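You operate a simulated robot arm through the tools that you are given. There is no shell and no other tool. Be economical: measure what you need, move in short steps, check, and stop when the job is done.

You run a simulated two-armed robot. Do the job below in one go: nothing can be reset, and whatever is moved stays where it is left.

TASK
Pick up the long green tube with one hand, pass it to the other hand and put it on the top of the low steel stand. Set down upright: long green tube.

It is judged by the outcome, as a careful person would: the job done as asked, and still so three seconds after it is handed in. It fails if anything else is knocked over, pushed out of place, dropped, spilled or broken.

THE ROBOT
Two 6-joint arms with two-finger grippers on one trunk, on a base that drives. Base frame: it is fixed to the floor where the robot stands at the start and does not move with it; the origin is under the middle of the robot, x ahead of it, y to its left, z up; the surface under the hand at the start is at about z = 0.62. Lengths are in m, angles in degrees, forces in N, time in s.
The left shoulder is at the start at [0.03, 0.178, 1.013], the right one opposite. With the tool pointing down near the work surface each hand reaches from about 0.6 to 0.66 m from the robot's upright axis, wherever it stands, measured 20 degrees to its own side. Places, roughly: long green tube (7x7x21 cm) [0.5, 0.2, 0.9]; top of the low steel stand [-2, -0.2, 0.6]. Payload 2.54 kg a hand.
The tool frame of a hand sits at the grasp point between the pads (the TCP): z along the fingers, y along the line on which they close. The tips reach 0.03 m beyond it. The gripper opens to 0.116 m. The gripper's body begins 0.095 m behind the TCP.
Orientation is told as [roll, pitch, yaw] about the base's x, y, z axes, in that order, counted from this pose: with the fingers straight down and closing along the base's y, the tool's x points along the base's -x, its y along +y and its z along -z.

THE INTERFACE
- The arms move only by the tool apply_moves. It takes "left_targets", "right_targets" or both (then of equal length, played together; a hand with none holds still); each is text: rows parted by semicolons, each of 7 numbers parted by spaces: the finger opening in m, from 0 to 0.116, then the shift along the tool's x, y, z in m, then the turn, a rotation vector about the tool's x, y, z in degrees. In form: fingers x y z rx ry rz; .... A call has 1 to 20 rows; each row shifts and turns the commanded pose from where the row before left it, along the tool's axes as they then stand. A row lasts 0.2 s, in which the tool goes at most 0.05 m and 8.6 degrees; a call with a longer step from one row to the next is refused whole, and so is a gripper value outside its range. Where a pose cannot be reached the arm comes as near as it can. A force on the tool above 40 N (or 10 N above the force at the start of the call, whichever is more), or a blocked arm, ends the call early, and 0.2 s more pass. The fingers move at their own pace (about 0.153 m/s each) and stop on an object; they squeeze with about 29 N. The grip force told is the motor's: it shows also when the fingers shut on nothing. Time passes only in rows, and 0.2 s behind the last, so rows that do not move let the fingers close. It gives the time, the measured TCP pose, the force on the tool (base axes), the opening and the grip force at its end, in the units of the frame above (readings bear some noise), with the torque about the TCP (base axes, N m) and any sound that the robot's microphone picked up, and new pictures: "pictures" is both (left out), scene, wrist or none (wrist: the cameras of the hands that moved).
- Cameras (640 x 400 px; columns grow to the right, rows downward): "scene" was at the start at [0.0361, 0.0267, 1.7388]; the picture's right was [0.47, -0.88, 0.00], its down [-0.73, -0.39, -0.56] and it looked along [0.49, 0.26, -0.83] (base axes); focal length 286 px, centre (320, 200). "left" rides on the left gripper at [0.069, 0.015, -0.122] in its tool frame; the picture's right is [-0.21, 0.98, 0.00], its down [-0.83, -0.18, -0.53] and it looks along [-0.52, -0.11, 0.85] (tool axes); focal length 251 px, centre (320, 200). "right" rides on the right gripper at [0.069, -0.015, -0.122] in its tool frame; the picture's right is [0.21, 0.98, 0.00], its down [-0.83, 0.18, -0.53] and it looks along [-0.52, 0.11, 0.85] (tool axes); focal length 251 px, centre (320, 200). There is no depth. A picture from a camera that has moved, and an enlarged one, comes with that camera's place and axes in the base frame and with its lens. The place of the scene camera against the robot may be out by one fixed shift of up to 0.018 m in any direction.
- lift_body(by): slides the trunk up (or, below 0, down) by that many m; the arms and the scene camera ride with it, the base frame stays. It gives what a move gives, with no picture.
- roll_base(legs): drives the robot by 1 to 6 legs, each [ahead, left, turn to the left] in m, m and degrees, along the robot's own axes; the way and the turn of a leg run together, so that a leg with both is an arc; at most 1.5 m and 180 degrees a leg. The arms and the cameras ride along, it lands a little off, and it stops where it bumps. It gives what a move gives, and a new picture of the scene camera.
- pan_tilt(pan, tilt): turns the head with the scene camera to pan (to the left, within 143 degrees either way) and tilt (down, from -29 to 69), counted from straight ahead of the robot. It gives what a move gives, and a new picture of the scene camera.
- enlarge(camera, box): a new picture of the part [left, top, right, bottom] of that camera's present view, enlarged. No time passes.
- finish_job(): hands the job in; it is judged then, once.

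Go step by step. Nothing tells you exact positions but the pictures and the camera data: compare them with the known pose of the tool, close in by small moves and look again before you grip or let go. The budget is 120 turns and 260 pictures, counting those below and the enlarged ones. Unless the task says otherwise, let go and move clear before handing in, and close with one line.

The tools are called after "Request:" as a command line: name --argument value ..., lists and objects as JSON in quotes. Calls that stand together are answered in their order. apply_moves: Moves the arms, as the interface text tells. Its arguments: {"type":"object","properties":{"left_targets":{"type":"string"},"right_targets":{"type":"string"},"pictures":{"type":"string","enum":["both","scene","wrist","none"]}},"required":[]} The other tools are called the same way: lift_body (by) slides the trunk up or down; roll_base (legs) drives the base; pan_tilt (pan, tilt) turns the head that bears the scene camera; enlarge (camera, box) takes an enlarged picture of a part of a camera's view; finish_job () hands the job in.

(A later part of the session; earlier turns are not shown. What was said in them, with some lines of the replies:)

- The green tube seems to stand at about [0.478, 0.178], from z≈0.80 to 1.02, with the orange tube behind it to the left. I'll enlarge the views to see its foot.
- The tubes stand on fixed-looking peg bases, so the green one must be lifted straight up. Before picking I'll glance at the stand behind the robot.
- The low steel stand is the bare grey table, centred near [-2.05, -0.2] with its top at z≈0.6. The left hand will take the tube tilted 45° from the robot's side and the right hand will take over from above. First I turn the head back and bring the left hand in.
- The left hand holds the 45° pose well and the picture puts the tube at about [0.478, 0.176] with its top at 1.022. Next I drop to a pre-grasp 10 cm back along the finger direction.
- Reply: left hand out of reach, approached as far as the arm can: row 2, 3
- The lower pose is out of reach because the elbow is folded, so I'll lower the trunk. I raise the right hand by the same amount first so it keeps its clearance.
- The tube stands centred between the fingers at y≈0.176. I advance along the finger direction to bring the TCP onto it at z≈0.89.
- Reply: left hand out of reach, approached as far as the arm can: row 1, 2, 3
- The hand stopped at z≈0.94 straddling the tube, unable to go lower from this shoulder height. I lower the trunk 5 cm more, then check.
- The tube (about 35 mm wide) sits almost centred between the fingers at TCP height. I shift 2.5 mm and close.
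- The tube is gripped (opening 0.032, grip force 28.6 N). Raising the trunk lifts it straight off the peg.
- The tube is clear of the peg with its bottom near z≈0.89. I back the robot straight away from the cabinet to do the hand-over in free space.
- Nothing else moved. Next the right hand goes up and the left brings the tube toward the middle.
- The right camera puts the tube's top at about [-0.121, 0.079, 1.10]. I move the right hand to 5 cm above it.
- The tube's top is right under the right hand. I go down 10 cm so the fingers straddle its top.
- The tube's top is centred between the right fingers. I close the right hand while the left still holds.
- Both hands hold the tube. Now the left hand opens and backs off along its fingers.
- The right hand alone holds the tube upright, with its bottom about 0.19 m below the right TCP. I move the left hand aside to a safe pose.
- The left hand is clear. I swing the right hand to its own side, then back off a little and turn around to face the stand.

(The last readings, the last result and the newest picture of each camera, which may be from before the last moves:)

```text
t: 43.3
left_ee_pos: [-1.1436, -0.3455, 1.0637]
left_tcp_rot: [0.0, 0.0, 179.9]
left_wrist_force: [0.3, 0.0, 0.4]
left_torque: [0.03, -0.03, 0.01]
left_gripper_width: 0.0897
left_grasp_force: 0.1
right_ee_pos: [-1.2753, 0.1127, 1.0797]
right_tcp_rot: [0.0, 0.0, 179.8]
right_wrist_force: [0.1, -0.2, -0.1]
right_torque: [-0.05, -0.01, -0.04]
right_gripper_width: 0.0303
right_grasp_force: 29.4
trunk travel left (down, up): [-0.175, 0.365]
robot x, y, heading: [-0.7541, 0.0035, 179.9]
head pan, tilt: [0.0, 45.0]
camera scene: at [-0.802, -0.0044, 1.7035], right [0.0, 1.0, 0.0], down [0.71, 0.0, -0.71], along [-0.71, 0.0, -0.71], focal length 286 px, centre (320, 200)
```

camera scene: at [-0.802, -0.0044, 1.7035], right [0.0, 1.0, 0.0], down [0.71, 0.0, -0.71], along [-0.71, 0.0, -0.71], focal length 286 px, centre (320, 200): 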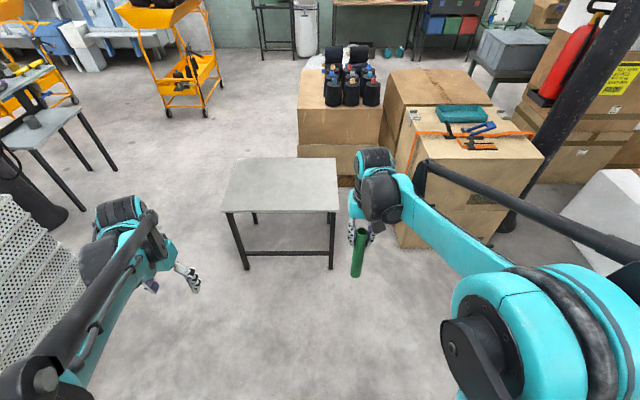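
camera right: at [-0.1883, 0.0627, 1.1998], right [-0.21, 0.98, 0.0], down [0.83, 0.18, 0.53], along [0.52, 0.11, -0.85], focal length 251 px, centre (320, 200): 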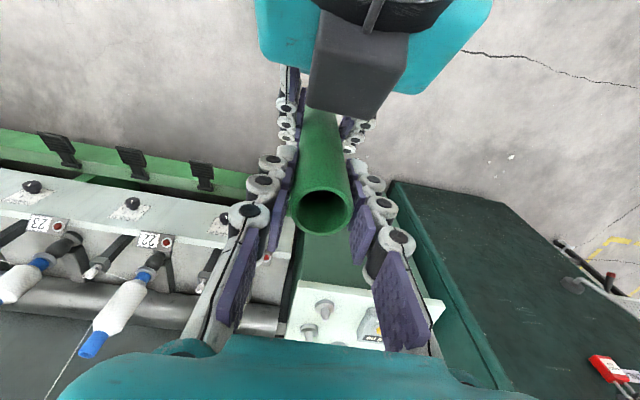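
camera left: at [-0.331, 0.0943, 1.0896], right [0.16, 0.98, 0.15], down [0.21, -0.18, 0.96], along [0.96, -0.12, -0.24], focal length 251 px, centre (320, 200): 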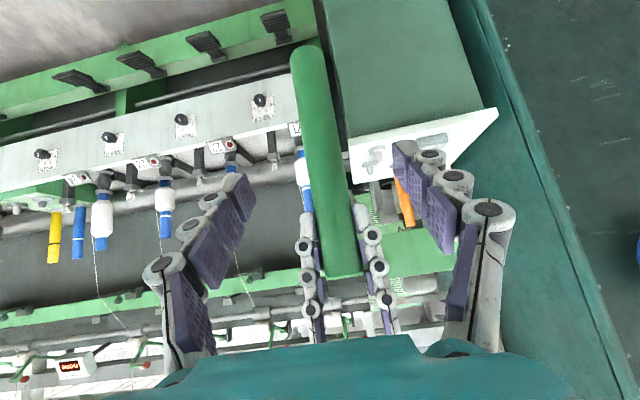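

The stand's top spans x≈-1.83 to -2.28 and y≈-0.52 to 0.10, and the leg positions agree with z≈0.60. I drive up so the tube hangs over its middle-right part.

Request:
roll_base --legs '[[0.3, 0.23, 0], [0.32, 0, 0]]'

Request:
pan_tilt --pan -12 --tilt 60

```text
t: 47.4
left_ee_pos: [-1.7714, -0.5738, 1.0639]
left_tcp_rot: [0.0, 0.1, 179.7]
left_wrist_force: [-1.1, -0.5, 0.6]
left_torque: [-0.02, -0.04, 0.0]
left_gripper_width: 0.09
left_grasp_force: 0.1
right_ee_pos: [-1.9012, -0.114, 1.0805]
right_tcp_rot: [0.1, 0.1, 179.7]
right_wrist_force: [-0.9, -0.5, -0.8]
right_torque: [0.0, -0.04, -0.01]
right_gripper_width: 0.0306
right_grasp_force: 28.7
trunk travel left (down, up): [-0.175, 0.365]
robot x, y, heading: [-1.3797, -0.225, 179.7]
head pan, tilt: [0.0, 45.0]
camera scene: at [-1.4287, -0.233, 1.7035], right [0.01, 1.0, 0.0], down [0.71, 0.0, -0.71], along [-0.71, 0.0, -0.71], focal length 286 px, centre (320, 200)
```

scene: 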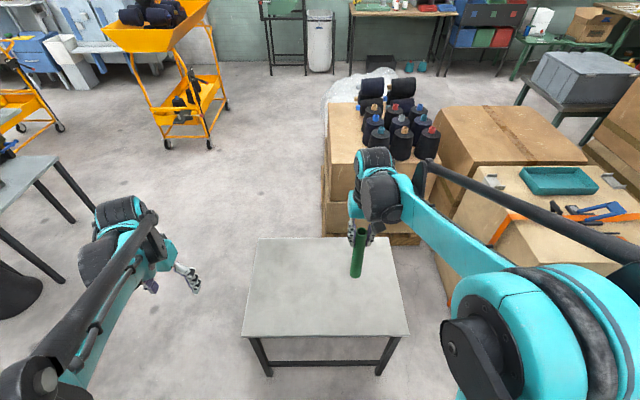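

```text
t: 48.2
left_ee_pos: [-1.7713, -0.5727, 1.0651]
left_tcp_rot: [0.1, 0.0, 179.7]
left_wrist_force: [-0.1, 0.1, 0.4]
left_torque: [-0.01, 0.0, -0.03]
left_gripper_width: 0.09
left_grasp_force: 0.1
right_ee_pos: [-1.9004, -0.1132, 1.0795]
right_tcp_rot: [0.0, 0.0, 179.6]
right_wrist_force: [0.2, 0.4, 0.0]
right_torque: [0.0, 0.0, -0.01]
right_gripper_width: 0.0304
right_grasp_force: 29.0
trunk travel left (down, up): [-0.175, 0.365]
robot x, y, heading: [-1.3806, -0.2304, 179.4]
head pan, tilt: [-12.0, 60.0]
camera scene: at [-1.4111, -0.2193, 1.6842], right [0.21, 0.98, 0.0], down [0.85, -0.18, -0.5], along [-0.49, 0.11, -0.87], focal length 286 px, centre (320, 200)
```

scene: 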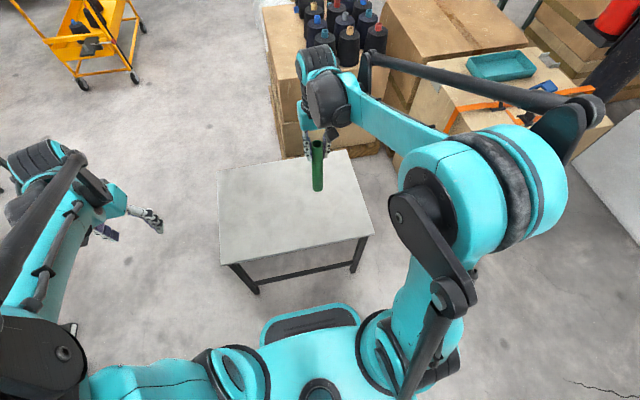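

The tube hangs above the stand. I extend the hand 5 cm further over it, then lower with the trunk.

Request:
apply_moves --right_targets "0 -0.028 0 0 0 0 0; 0 -0.027 0 0 0 0 0; 0 0 0 0 0 0 0" --pictures "none"

Request:
lift_body --by -0.16

Request:
apply_moves --right_targets "0 0 0 0.03 0 0 0; 0 0 0 0.03 0 0 0; 0 0 0 0 0 0 0" --pictures "both"

Request:
enlarge --camera "left" --box '[0, 0, 640, 400]'

```text
t: 49.0
left_ee_pos: [-1.7704, -0.5735, 1.0647]
left_tcp_rot: [0.0, 0.0, 179.7]
left_wrist_force: [-0.5, -0.4, 0.0]
left_torque: [0.01, -0.03, -0.01]
left_gripper_width: 0.09
left_grasp_force: 0.2
right_ee_pos: [-1.9566, -0.1138, 1.0799]
right_tcp_rot: [0.0, 0.0, 179.6]
right_wrist_force: [-0.2, -0.6, -0.7]
right_torque: [0.0, 0.01, 0.0]
right_gripper_width: 0.0303
right_grasp_force: 29.9
trunk travel left (down, up): [-0.175, 0.365]
robot x, y, heading: [-1.3842, -0.2273, 179.6]
head pan, tilt: [-12.0, 60.0]
```

```text
t: 50.8
left_ee_pos: [-1.7715, -0.5731, 0.9052]
left_tcp_rot: [0.1, 0.1, 179.7]
left_wrist_force: [0.0, -0.3, 0.1]
left_torque: [-0.05, 0.01, 0.02]
left_gripper_width: 0.0901
left_grasp_force: 0.0
right_ee_pos: [-1.9577, -0.113, 0.9204]
right_tcp_rot: [0.0, 0.0, 179.7]
right_wrist_force: [-0.6, -0.1, 0.1]
right_torque: [-0.01, 0.0, -0.02]
right_gripper_width: 0.0304
right_grasp_force: 28.7
trunk travel left (down, up): [-0.015, 0.525]
robot x, y, heading: [-1.3802, -0.227, 179.8]
head pan, tilt: [-12.0, 60.0]
```

```text
t: 51.6
left_ee_pos: [-1.7705, -0.5731, 0.9048]
left_tcp_rot: [0.1, 0.1, 179.8]
left_wrist_force: [-0.7, 0.3, 0.2]
left_torque: [-0.03, -0.03, -0.02]
left_gripper_width: 0.09
left_grasp_force: 0.1
right_ee_pos: [-1.9571, -0.1132, 0.8607]
right_tcp_rot: [-0.1, 0.0, 179.7]
right_wrist_force: [-0.1, 0.3, -0.1]
right_torque: [-0.02, 0.03, 0.03]
right_gripper_width: 0.0305
right_grasp_force: 28.8
trunk travel left (down, up): [-0.015, 0.525]
robot x, y, heading: [-1.3809, -0.2263, 179.7]
head pan, tilt: [-12.0, 60.0]
camera scene: at [-1.4111, -0.2192, 1.5241], right [0.21, 0.98, 0.0], down [0.85, -0.19, -0.5], along [-0.49, 0.11, -0.87], focal length 286 px, centre (320, 200)
camera right: at [-1.8879, -0.0987, 0.9823], right [0.21, -0.98, 0.0], down [-0.83, -0.18, 0.53], along [-0.52, -0.11, -0.85], focal length 251 px, centre (320, 200)
```

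scene: 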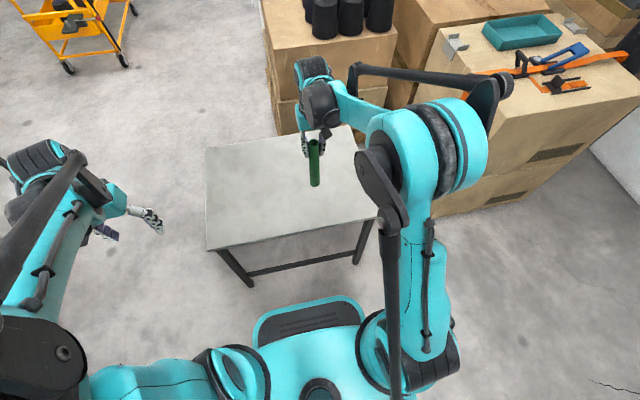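
right: 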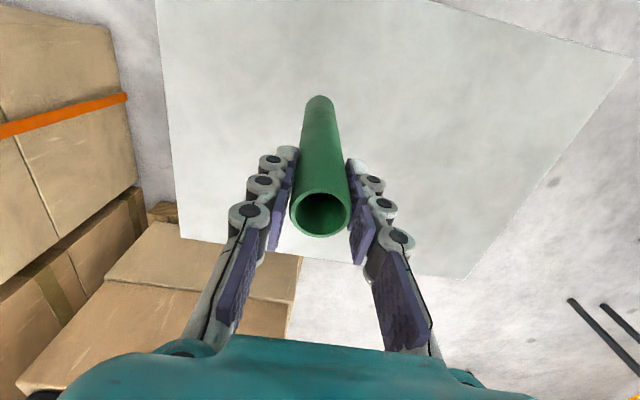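

```text
1.00 times, centred on (320, 200) of left (not enlarged: the box is as wide or as high as the picture)
camera zoom: at [-1.7003, -0.5893, 1.0267], right [-0.22, -0.98, 0.0], down [-0.82, 0.19, 0.53], along [-0.52, 0.12, -0.85], focal length 251 px, centre (320, 200)
```

zoom: 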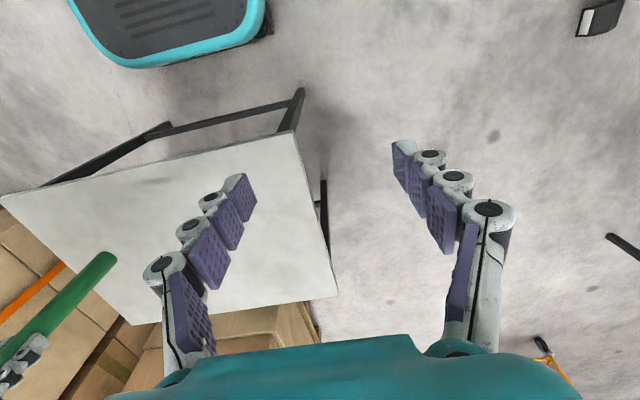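

The tube's bottom should be about 7 cm above the stand. I lower 5.5 cm and look before the final millimetres.

Request:
apply_moves --right_targets "0 0 0 0.02 0 0 0; 0 0 0 0.02 0 0 0; 0 0 0 0.015 0 0 0; 0 0 0 0 0 0 0" --pictures "none"

Request:
enlarge --camera "left" --box '[0, 180, 200, 380]'

Request:
enlarge --camera "scene" --box '[240, 80, 400, 240]'

```text
t: 52.6
left_ee_pos: [-1.7704, -0.5739, 0.9046]
left_tcp_rot: [0.1, 0.0, 179.7]
left_wrist_force: [-0.1, 0.6, 0.8]
left_torque: [0.02, 0.0, -0.03]
left_gripper_width: 0.09
left_grasp_force: 0.1
right_ee_pos: [-1.9559, -0.112, 0.8051]
right_tcp_rot: [-0.1, 0.0, 179.7]
right_wrist_force: [-0.4, -0.1, -0.2]
right_torque: [0.02, -0.01, 0.01]
right_gripper_width: 0.0303
right_grasp_force: 28.7
trunk travel left (down, up): [-0.015, 0.525]
robot x, y, heading: [-1.3806, -0.2259, 179.9]
head pan, tilt: [-12.0, 60.0]
```

```text
2.00 times, centred on (100, 280) of left
camera zoom: at [-1.7003, -0.5893, 1.0267], right [-0.22, -0.98, 0.0], down [-0.82, 0.19, 0.53], along [-0.52, 0.12, -0.85], focal length 503 px, centre (760, 40)
```

zoom: 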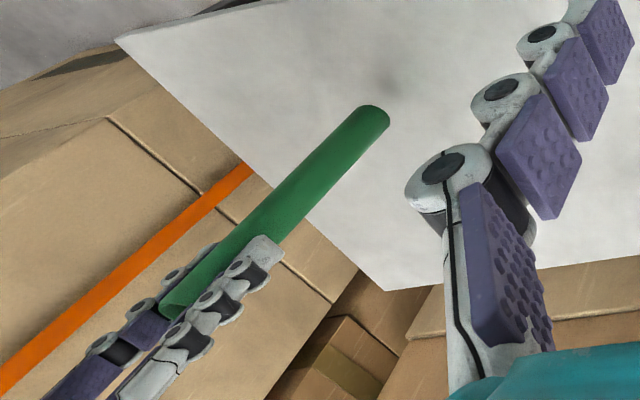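

```text
2.50 times, centred on (320, 160) of scene
camera zoom: at [-1.4112, -0.2192, 1.5241], right [0.21, 0.98, 0.0], down [0.85, -0.19, -0.5], along [-0.49, 0.11, -0.87], focal length 715 px, centre (320, 300)
```

zoom: 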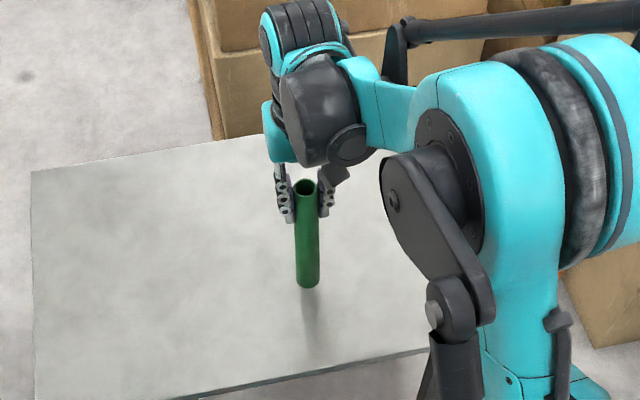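

The bottom is at about z≈0.617 by the left camera, roughly 1.5 cm above the stand. I lower in small steps watching the force.

Request:
apply_moves --right_targets "0 0 0 0.004 0 0 0; 0 0 0 0.004 0 0 0; 0 0 0 0.002 0 0 0; 0 0 0 0 0 0 0" --pictures "none"

Request:
apply_moves --right_targets "0 0 0 0.003 0 0 0; 0 0 0 0 0 0 0" --pictures "none"

Request:
enlarge --camera "left" --box '[0, 180, 200, 380]'

```text
t: 53.6
left_ee_pos: [-1.7702, -0.5739, 0.9044]
left_tcp_rot: [0.0, 0.0, 179.7]
left_wrist_force: [-0.7, 0.2, -0.3]
left_torque: [0.0, 0.01, 0.0]
left_gripper_width: 0.0899
left_grasp_force: 0.1
right_ee_pos: [-1.9569, -0.1128, 0.7952]
right_tcp_rot: [0.0, 0.1, 179.7]
right_wrist_force: [-0.2, 0.5, -0.2]
right_torque: [0.0, -0.03, -0.01]
right_gripper_width: 0.0304
right_grasp_force: 28.7
trunk travel left (down, up): [-0.015, 0.525]
robot x, y, heading: [-1.3784, -0.2257, 179.7]
head pan, tilt: [-12.0, 60.0]
```

```text
t: 54.2
left_ee_pos: [-1.77, -0.5735, 0.9055]
left_tcp_rot: [0.0, 0.0, 179.7]
left_wrist_force: [0.0, -0.3, 0.0]
left_torque: [-0.01, 0.0, 0.02]
left_gripper_width: 0.0898
left_grasp_force: 0.0
right_ee_pos: [-1.9565, -0.1137, 0.7926]
right_tcp_rot: [0.1, -0.1, 179.7]
right_wrist_force: [-0.1, 0.6, -0.4]
right_torque: [-0.02, -0.03, 0.01]
right_gripper_width: 0.0304
right_grasp_force: 29.3
trunk travel left (down, up): [-0.015, 0.525]
robot x, y, heading: [-1.3754, -0.2252, 179.9]
head pan, tilt: [-12.0, 60.0]
```

```text
2.00 times, centred on (100, 280) of left
camera zoom: at [-1.7003, -0.5893, 1.0267], right [-0.22, -0.98, 0.0], down [-0.82, 0.19, 0.53], along [-0.52, 0.12, -0.85], focal length 503 px, centre (760, 40)
```

zoom: 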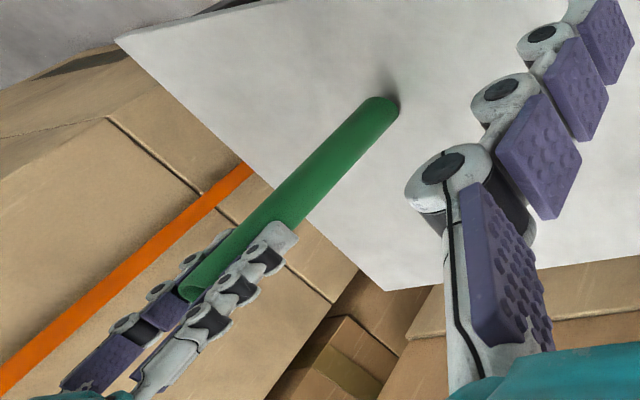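

The contact shadow has nearly closed under the tube but there is no contact force yet. I continue in 2 mm steps.

Request:
apply_moves --right_targets "0 0 0 0.002 0 0 0; 0 0 0 0 0 0 0" --pictures "none"

Request:
apply_moves --right_targets "0 0 0 0.002 0 0 0; 0 0 0 0 0 0 0" --pictures "none"

Request:
enlarge --camera "left" --box '[60, 190, 160, 290]'

```text
t: 54.8
left_ee_pos: [-1.7706, -0.5729, 0.9049]
left_tcp_rot: [0.0, 0.0, 179.7]
left_wrist_force: [-0.7, -0.2, -1.3]
left_torque: [0.01, 0.04, -0.01]
left_gripper_width: 0.0898
left_grasp_force: 0.1
right_ee_pos: [-1.9561, -0.114, 0.79]
right_tcp_rot: [0.0, 0.0, 179.7]
right_wrist_force: [-0.6, 0.0, 0.3]
right_torque: [-0.01, 0.02, 0.02]
right_gripper_width: 0.0305
right_grasp_force: 29.2
trunk travel left (down, up): [-0.015, 0.525]
robot x, y, heading: [-1.3836, -0.2261, 179.6]
head pan, tilt: [-12.0, 60.0]
```

```text
t: 55.4
left_ee_pos: [-1.7699, -0.5731, 0.9044]
left_tcp_rot: [0.1, 0.0, 179.7]
left_wrist_force: [0.2, 0.1, -0.1]
left_torque: [0.01, 0.01, 0.02]
left_gripper_width: 0.09
left_grasp_force: 0.0
right_ee_pos: [-1.9563, -0.1132, 0.7878]
right_tcp_rot: [0.0, 0.0, 179.7]
right_wrist_force: [-0.1, -0.2, -0.2]
right_torque: [-0.01, 0.01, -0.02]
right_gripper_width: 0.0302
right_grasp_force: 29.0
trunk travel left (down, up): [-0.015, 0.525]
robot x, y, heading: [-1.3774, -0.2266, 179.8]
head pan, tilt: [-12.0, 60.0]
```

```text
4.00 times, centred on (110, 240) of left
camera zoom: at [-1.7003, -0.5893, 1.0267], right [-0.22, -0.98, 0.0], down [-0.82, 0.19, 0.53], along [-0.52, 0.12, -0.85], focal length 1006 px, centre (1160, 40)
```

zoom: 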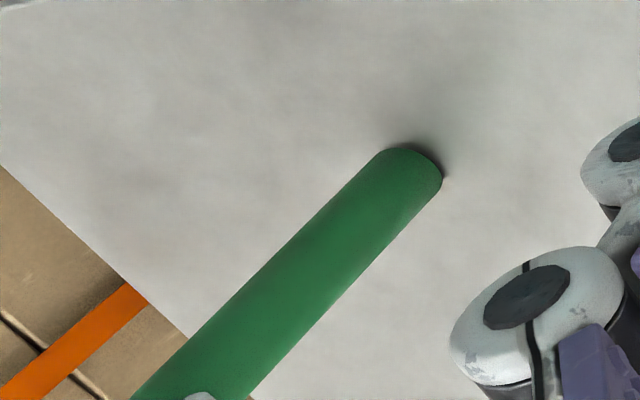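

Very close now but still no force. I go on in small steps.

Request:
apply_moves --right_targets "0 0 0 0.0015 0 0 0; 0 0 0 0 0 0 0" --pictures "none"

Request:
apply_moves --right_targets "0 0 0 0.0015 0 0 0; 0 0 0 0 0 0 0" --pictures "none"

Request:
enlarge --camera "left" --box '[60, 190, 160, 290]'

```text
t: 56.0
left_ee_pos: [-1.7698, -0.5741, 0.9044]
left_tcp_rot: [0.0, 0.0, 179.7]
left_wrist_force: [0.0, -0.3, 0.5]
left_torque: [0.04, -0.02, 0.0]
left_gripper_width: 0.0902
left_grasp_force: 0.1
right_ee_pos: [-1.9559, -0.1137, 0.7874]
right_tcp_rot: [0.0, 0.0, 179.7]
right_wrist_force: [0.1, 0.6, 0.0]
right_torque: [-0.01, -0.04, 0.01]
right_gripper_width: 0.0304
right_grasp_force: 28.7
trunk travel left (down, up): [-0.015, 0.525]
robot x, y, heading: [-1.3792, -0.2242, 179.8]
head pan, tilt: [-12.0, 60.0]
```

```text
t: 56.6
left_ee_pos: [-1.7707, -0.5721, 0.9042]
left_tcp_rot: [0.0, 0.0, 179.6]
left_wrist_force: [-0.1, -0.4, -1.1]
left_torque: [0.01, -0.01, 0.01]
left_gripper_width: 0.09
left_grasp_force: 0.0
right_ee_pos: [-1.9562, -0.1143, 0.7856]
right_tcp_rot: [0.0, 0.1, 179.6]
right_wrist_force: [-0.5, 0.5, 8.4]
right_torque: [-0.03, 0.17, -0.06]
right_gripper_width: 0.0306
right_grasp_force: 29.0
trunk travel left (down, up): [-0.015, 0.525]
robot x, y, heading: [-1.378, -0.2281, 179.7]
head pan, tilt: [-12.0, 60.0]
```

```text
4.00 times, centred on (110, 240) of left
camera zoom: at [-1.6999, -0.5894, 1.0269], right [-0.22, -0.98, 0.0], down [-0.82, 0.19, 0.53], along [-0.52, 0.12, -0.85], focal length 1006 px, centre (1160, 40)
```

zoom: 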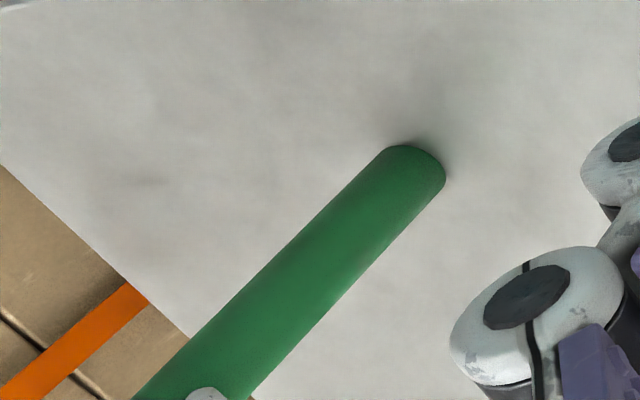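

The tube touches down (8.4 N). I open the fingers gently in small increments.

Request:
apply_moves --right_targets "0.033 0 0 0 0 0 0; 0.036 0 0 0 0 0 0; 0.04 0 0 0 0 0 0; 0.048 0 0 0 0 0 0; 0.06 0 0 0 0 0 0; 0.08 0 0 0 0 0 0; 0.08 0 0 0 0 0 0" --pictures "both"

Request:
enlarge --camera "left" --box '[0, 180, 200, 380]'

```text
t: 58.2
left_ee_pos: [-1.7699, -0.5727, 0.9049]
left_tcp_rot: [0.1, 0.0, 179.7]
left_wrist_force: [0.9, -1.0, -0.3]
left_torque: [0.01, 0.03, 0.0]
left_gripper_width: 0.0902
left_grasp_force: 0.0
right_ee_pos: [-1.9564, -0.1133, 0.785]
right_tcp_rot: [0.0, 0.0, 179.7]
right_wrist_force: [-1.1, 0.2, 0.2]
right_torque: [-0.01, 0.03, 0.02]
right_gripper_width: 0.0804
right_grasp_force: 0.0
trunk travel left (down, up): [-0.015, 0.525]
robot x, y, heading: [-1.3818, -0.2244, 179.9]
head pan, tilt: [-12.0, 60.0]
camera scene: at [-1.4112, -0.2192, 1.5241], right [0.21, 0.98, 0.0], down [0.85, -0.19, -0.5], along [-0.49, 0.11, -0.87], focal length 286 px, centre (320, 200)
camera right: at [-1.8874, -0.0997, 0.9063], right [0.21, -0.98, 0.0], down [-0.83, -0.18, 0.53], along [-0.52, -0.11, -0.85], focal length 251 px, centre (320, 200)
```

scene: 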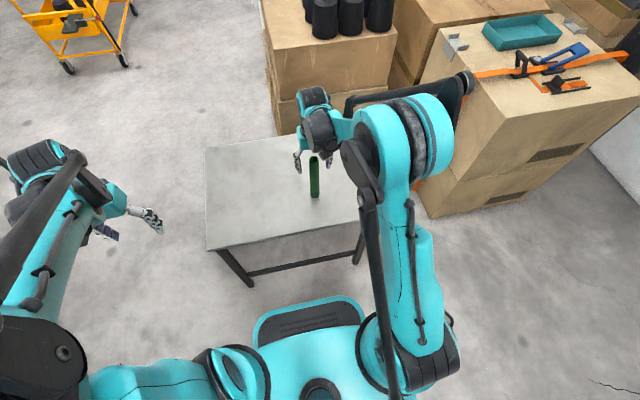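
right: 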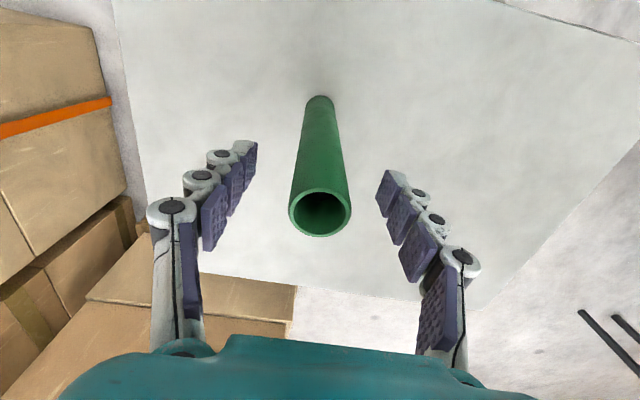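

```text
2.00 times, centred on (100, 280) of left
camera zoom: at [-1.7003, -0.5893, 1.0267], right [-0.22, -0.98, 0.0], down [-0.82, 0.19, 0.53], along [-0.52, 0.12, -0.85], focal length 503 px, centre (760, 40)
```

zoom: 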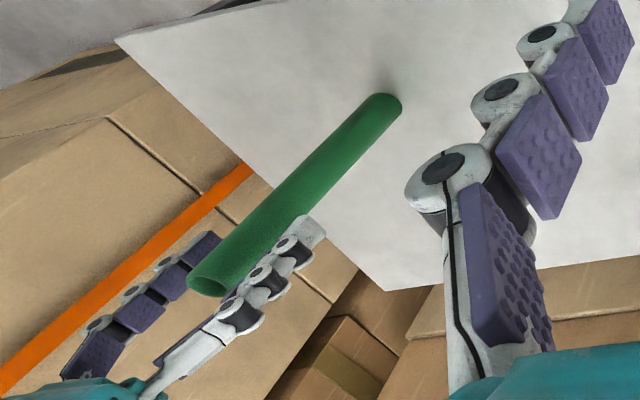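

The tube stands free and upright between the open fingers. I raise the hand straight up, clear of it.

Request:
apply_moves --right_targets "0.08 0 0 -0.02 0 0 0; 0.08 0 0 -0.03 0 0 0; 0.08 0 0 -0.03 0 0 0; 0.08 0 0 -0.03 0 0 0; 0.08 0 0 -0.03 0 0 0; 0.08 0 0 0 0 0 0" --pictures "both"

```text
t: 59.6
left_ee_pos: [-1.7701, -0.5732, 0.9055]
left_tcp_rot: [0.0, 0.0, 179.7]
left_wrist_force: [-0.3, 0.1, 0.4]
left_torque: [0.01, 0.0, 0.03]
left_gripper_width: 0.0901
left_grasp_force: 0.0
right_ee_pos: [-1.9572, -0.1128, 0.9261]
right_tcp_rot: [0.0, -0.1, 179.6]
right_wrist_force: [0.4, 0.3, -0.2]
right_torque: [-0.03, 0.02, 0.03]
right_gripper_width: 0.08
right_grasp_force: 0.1
trunk travel left (down, up): [-0.015, 0.525]
robot x, y, heading: [-1.3807, -0.2222, 179.4]
head pan, tilt: [-12.0, 60.0]
camera scene: at [-1.4113, -0.2192, 1.5241], right [0.21, 0.98, 0.0], down [0.85, -0.19, -0.5], along [-0.49, 0.11, -0.87], focal length 286 px, centre (320, 200)
camera right: at [-1.8876, -0.0989, 1.0474], right [0.21, -0.98, 0.0], down [-0.83, -0.18, 0.53], along [-0.52, -0.11, -0.85], focal length 251 px, centre (320, 200)
```

scene: 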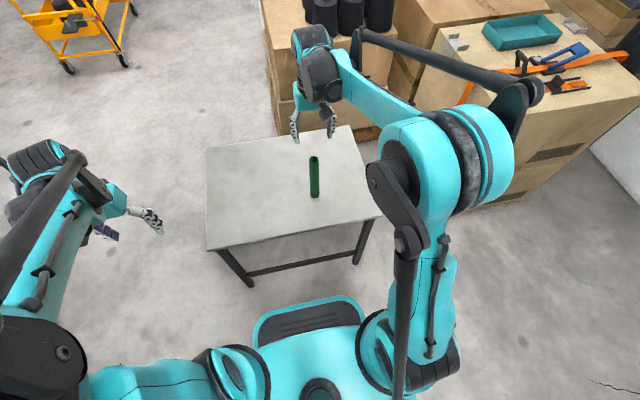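
right: 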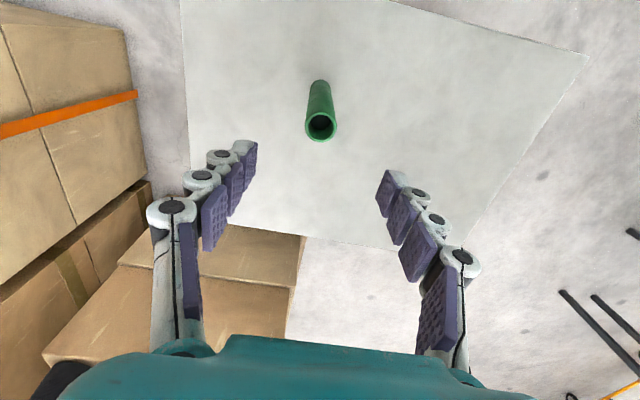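

The tube stands upright and alone on the stand, both hands are clear, and nothing else was disturbed. I hand the job in.

Request:
finish_job

```text
The job is handed in.
```

The long green tube was picked up with the left hand and passed to the right. It now stands upright on the low steel stand, with both hands clear of it.
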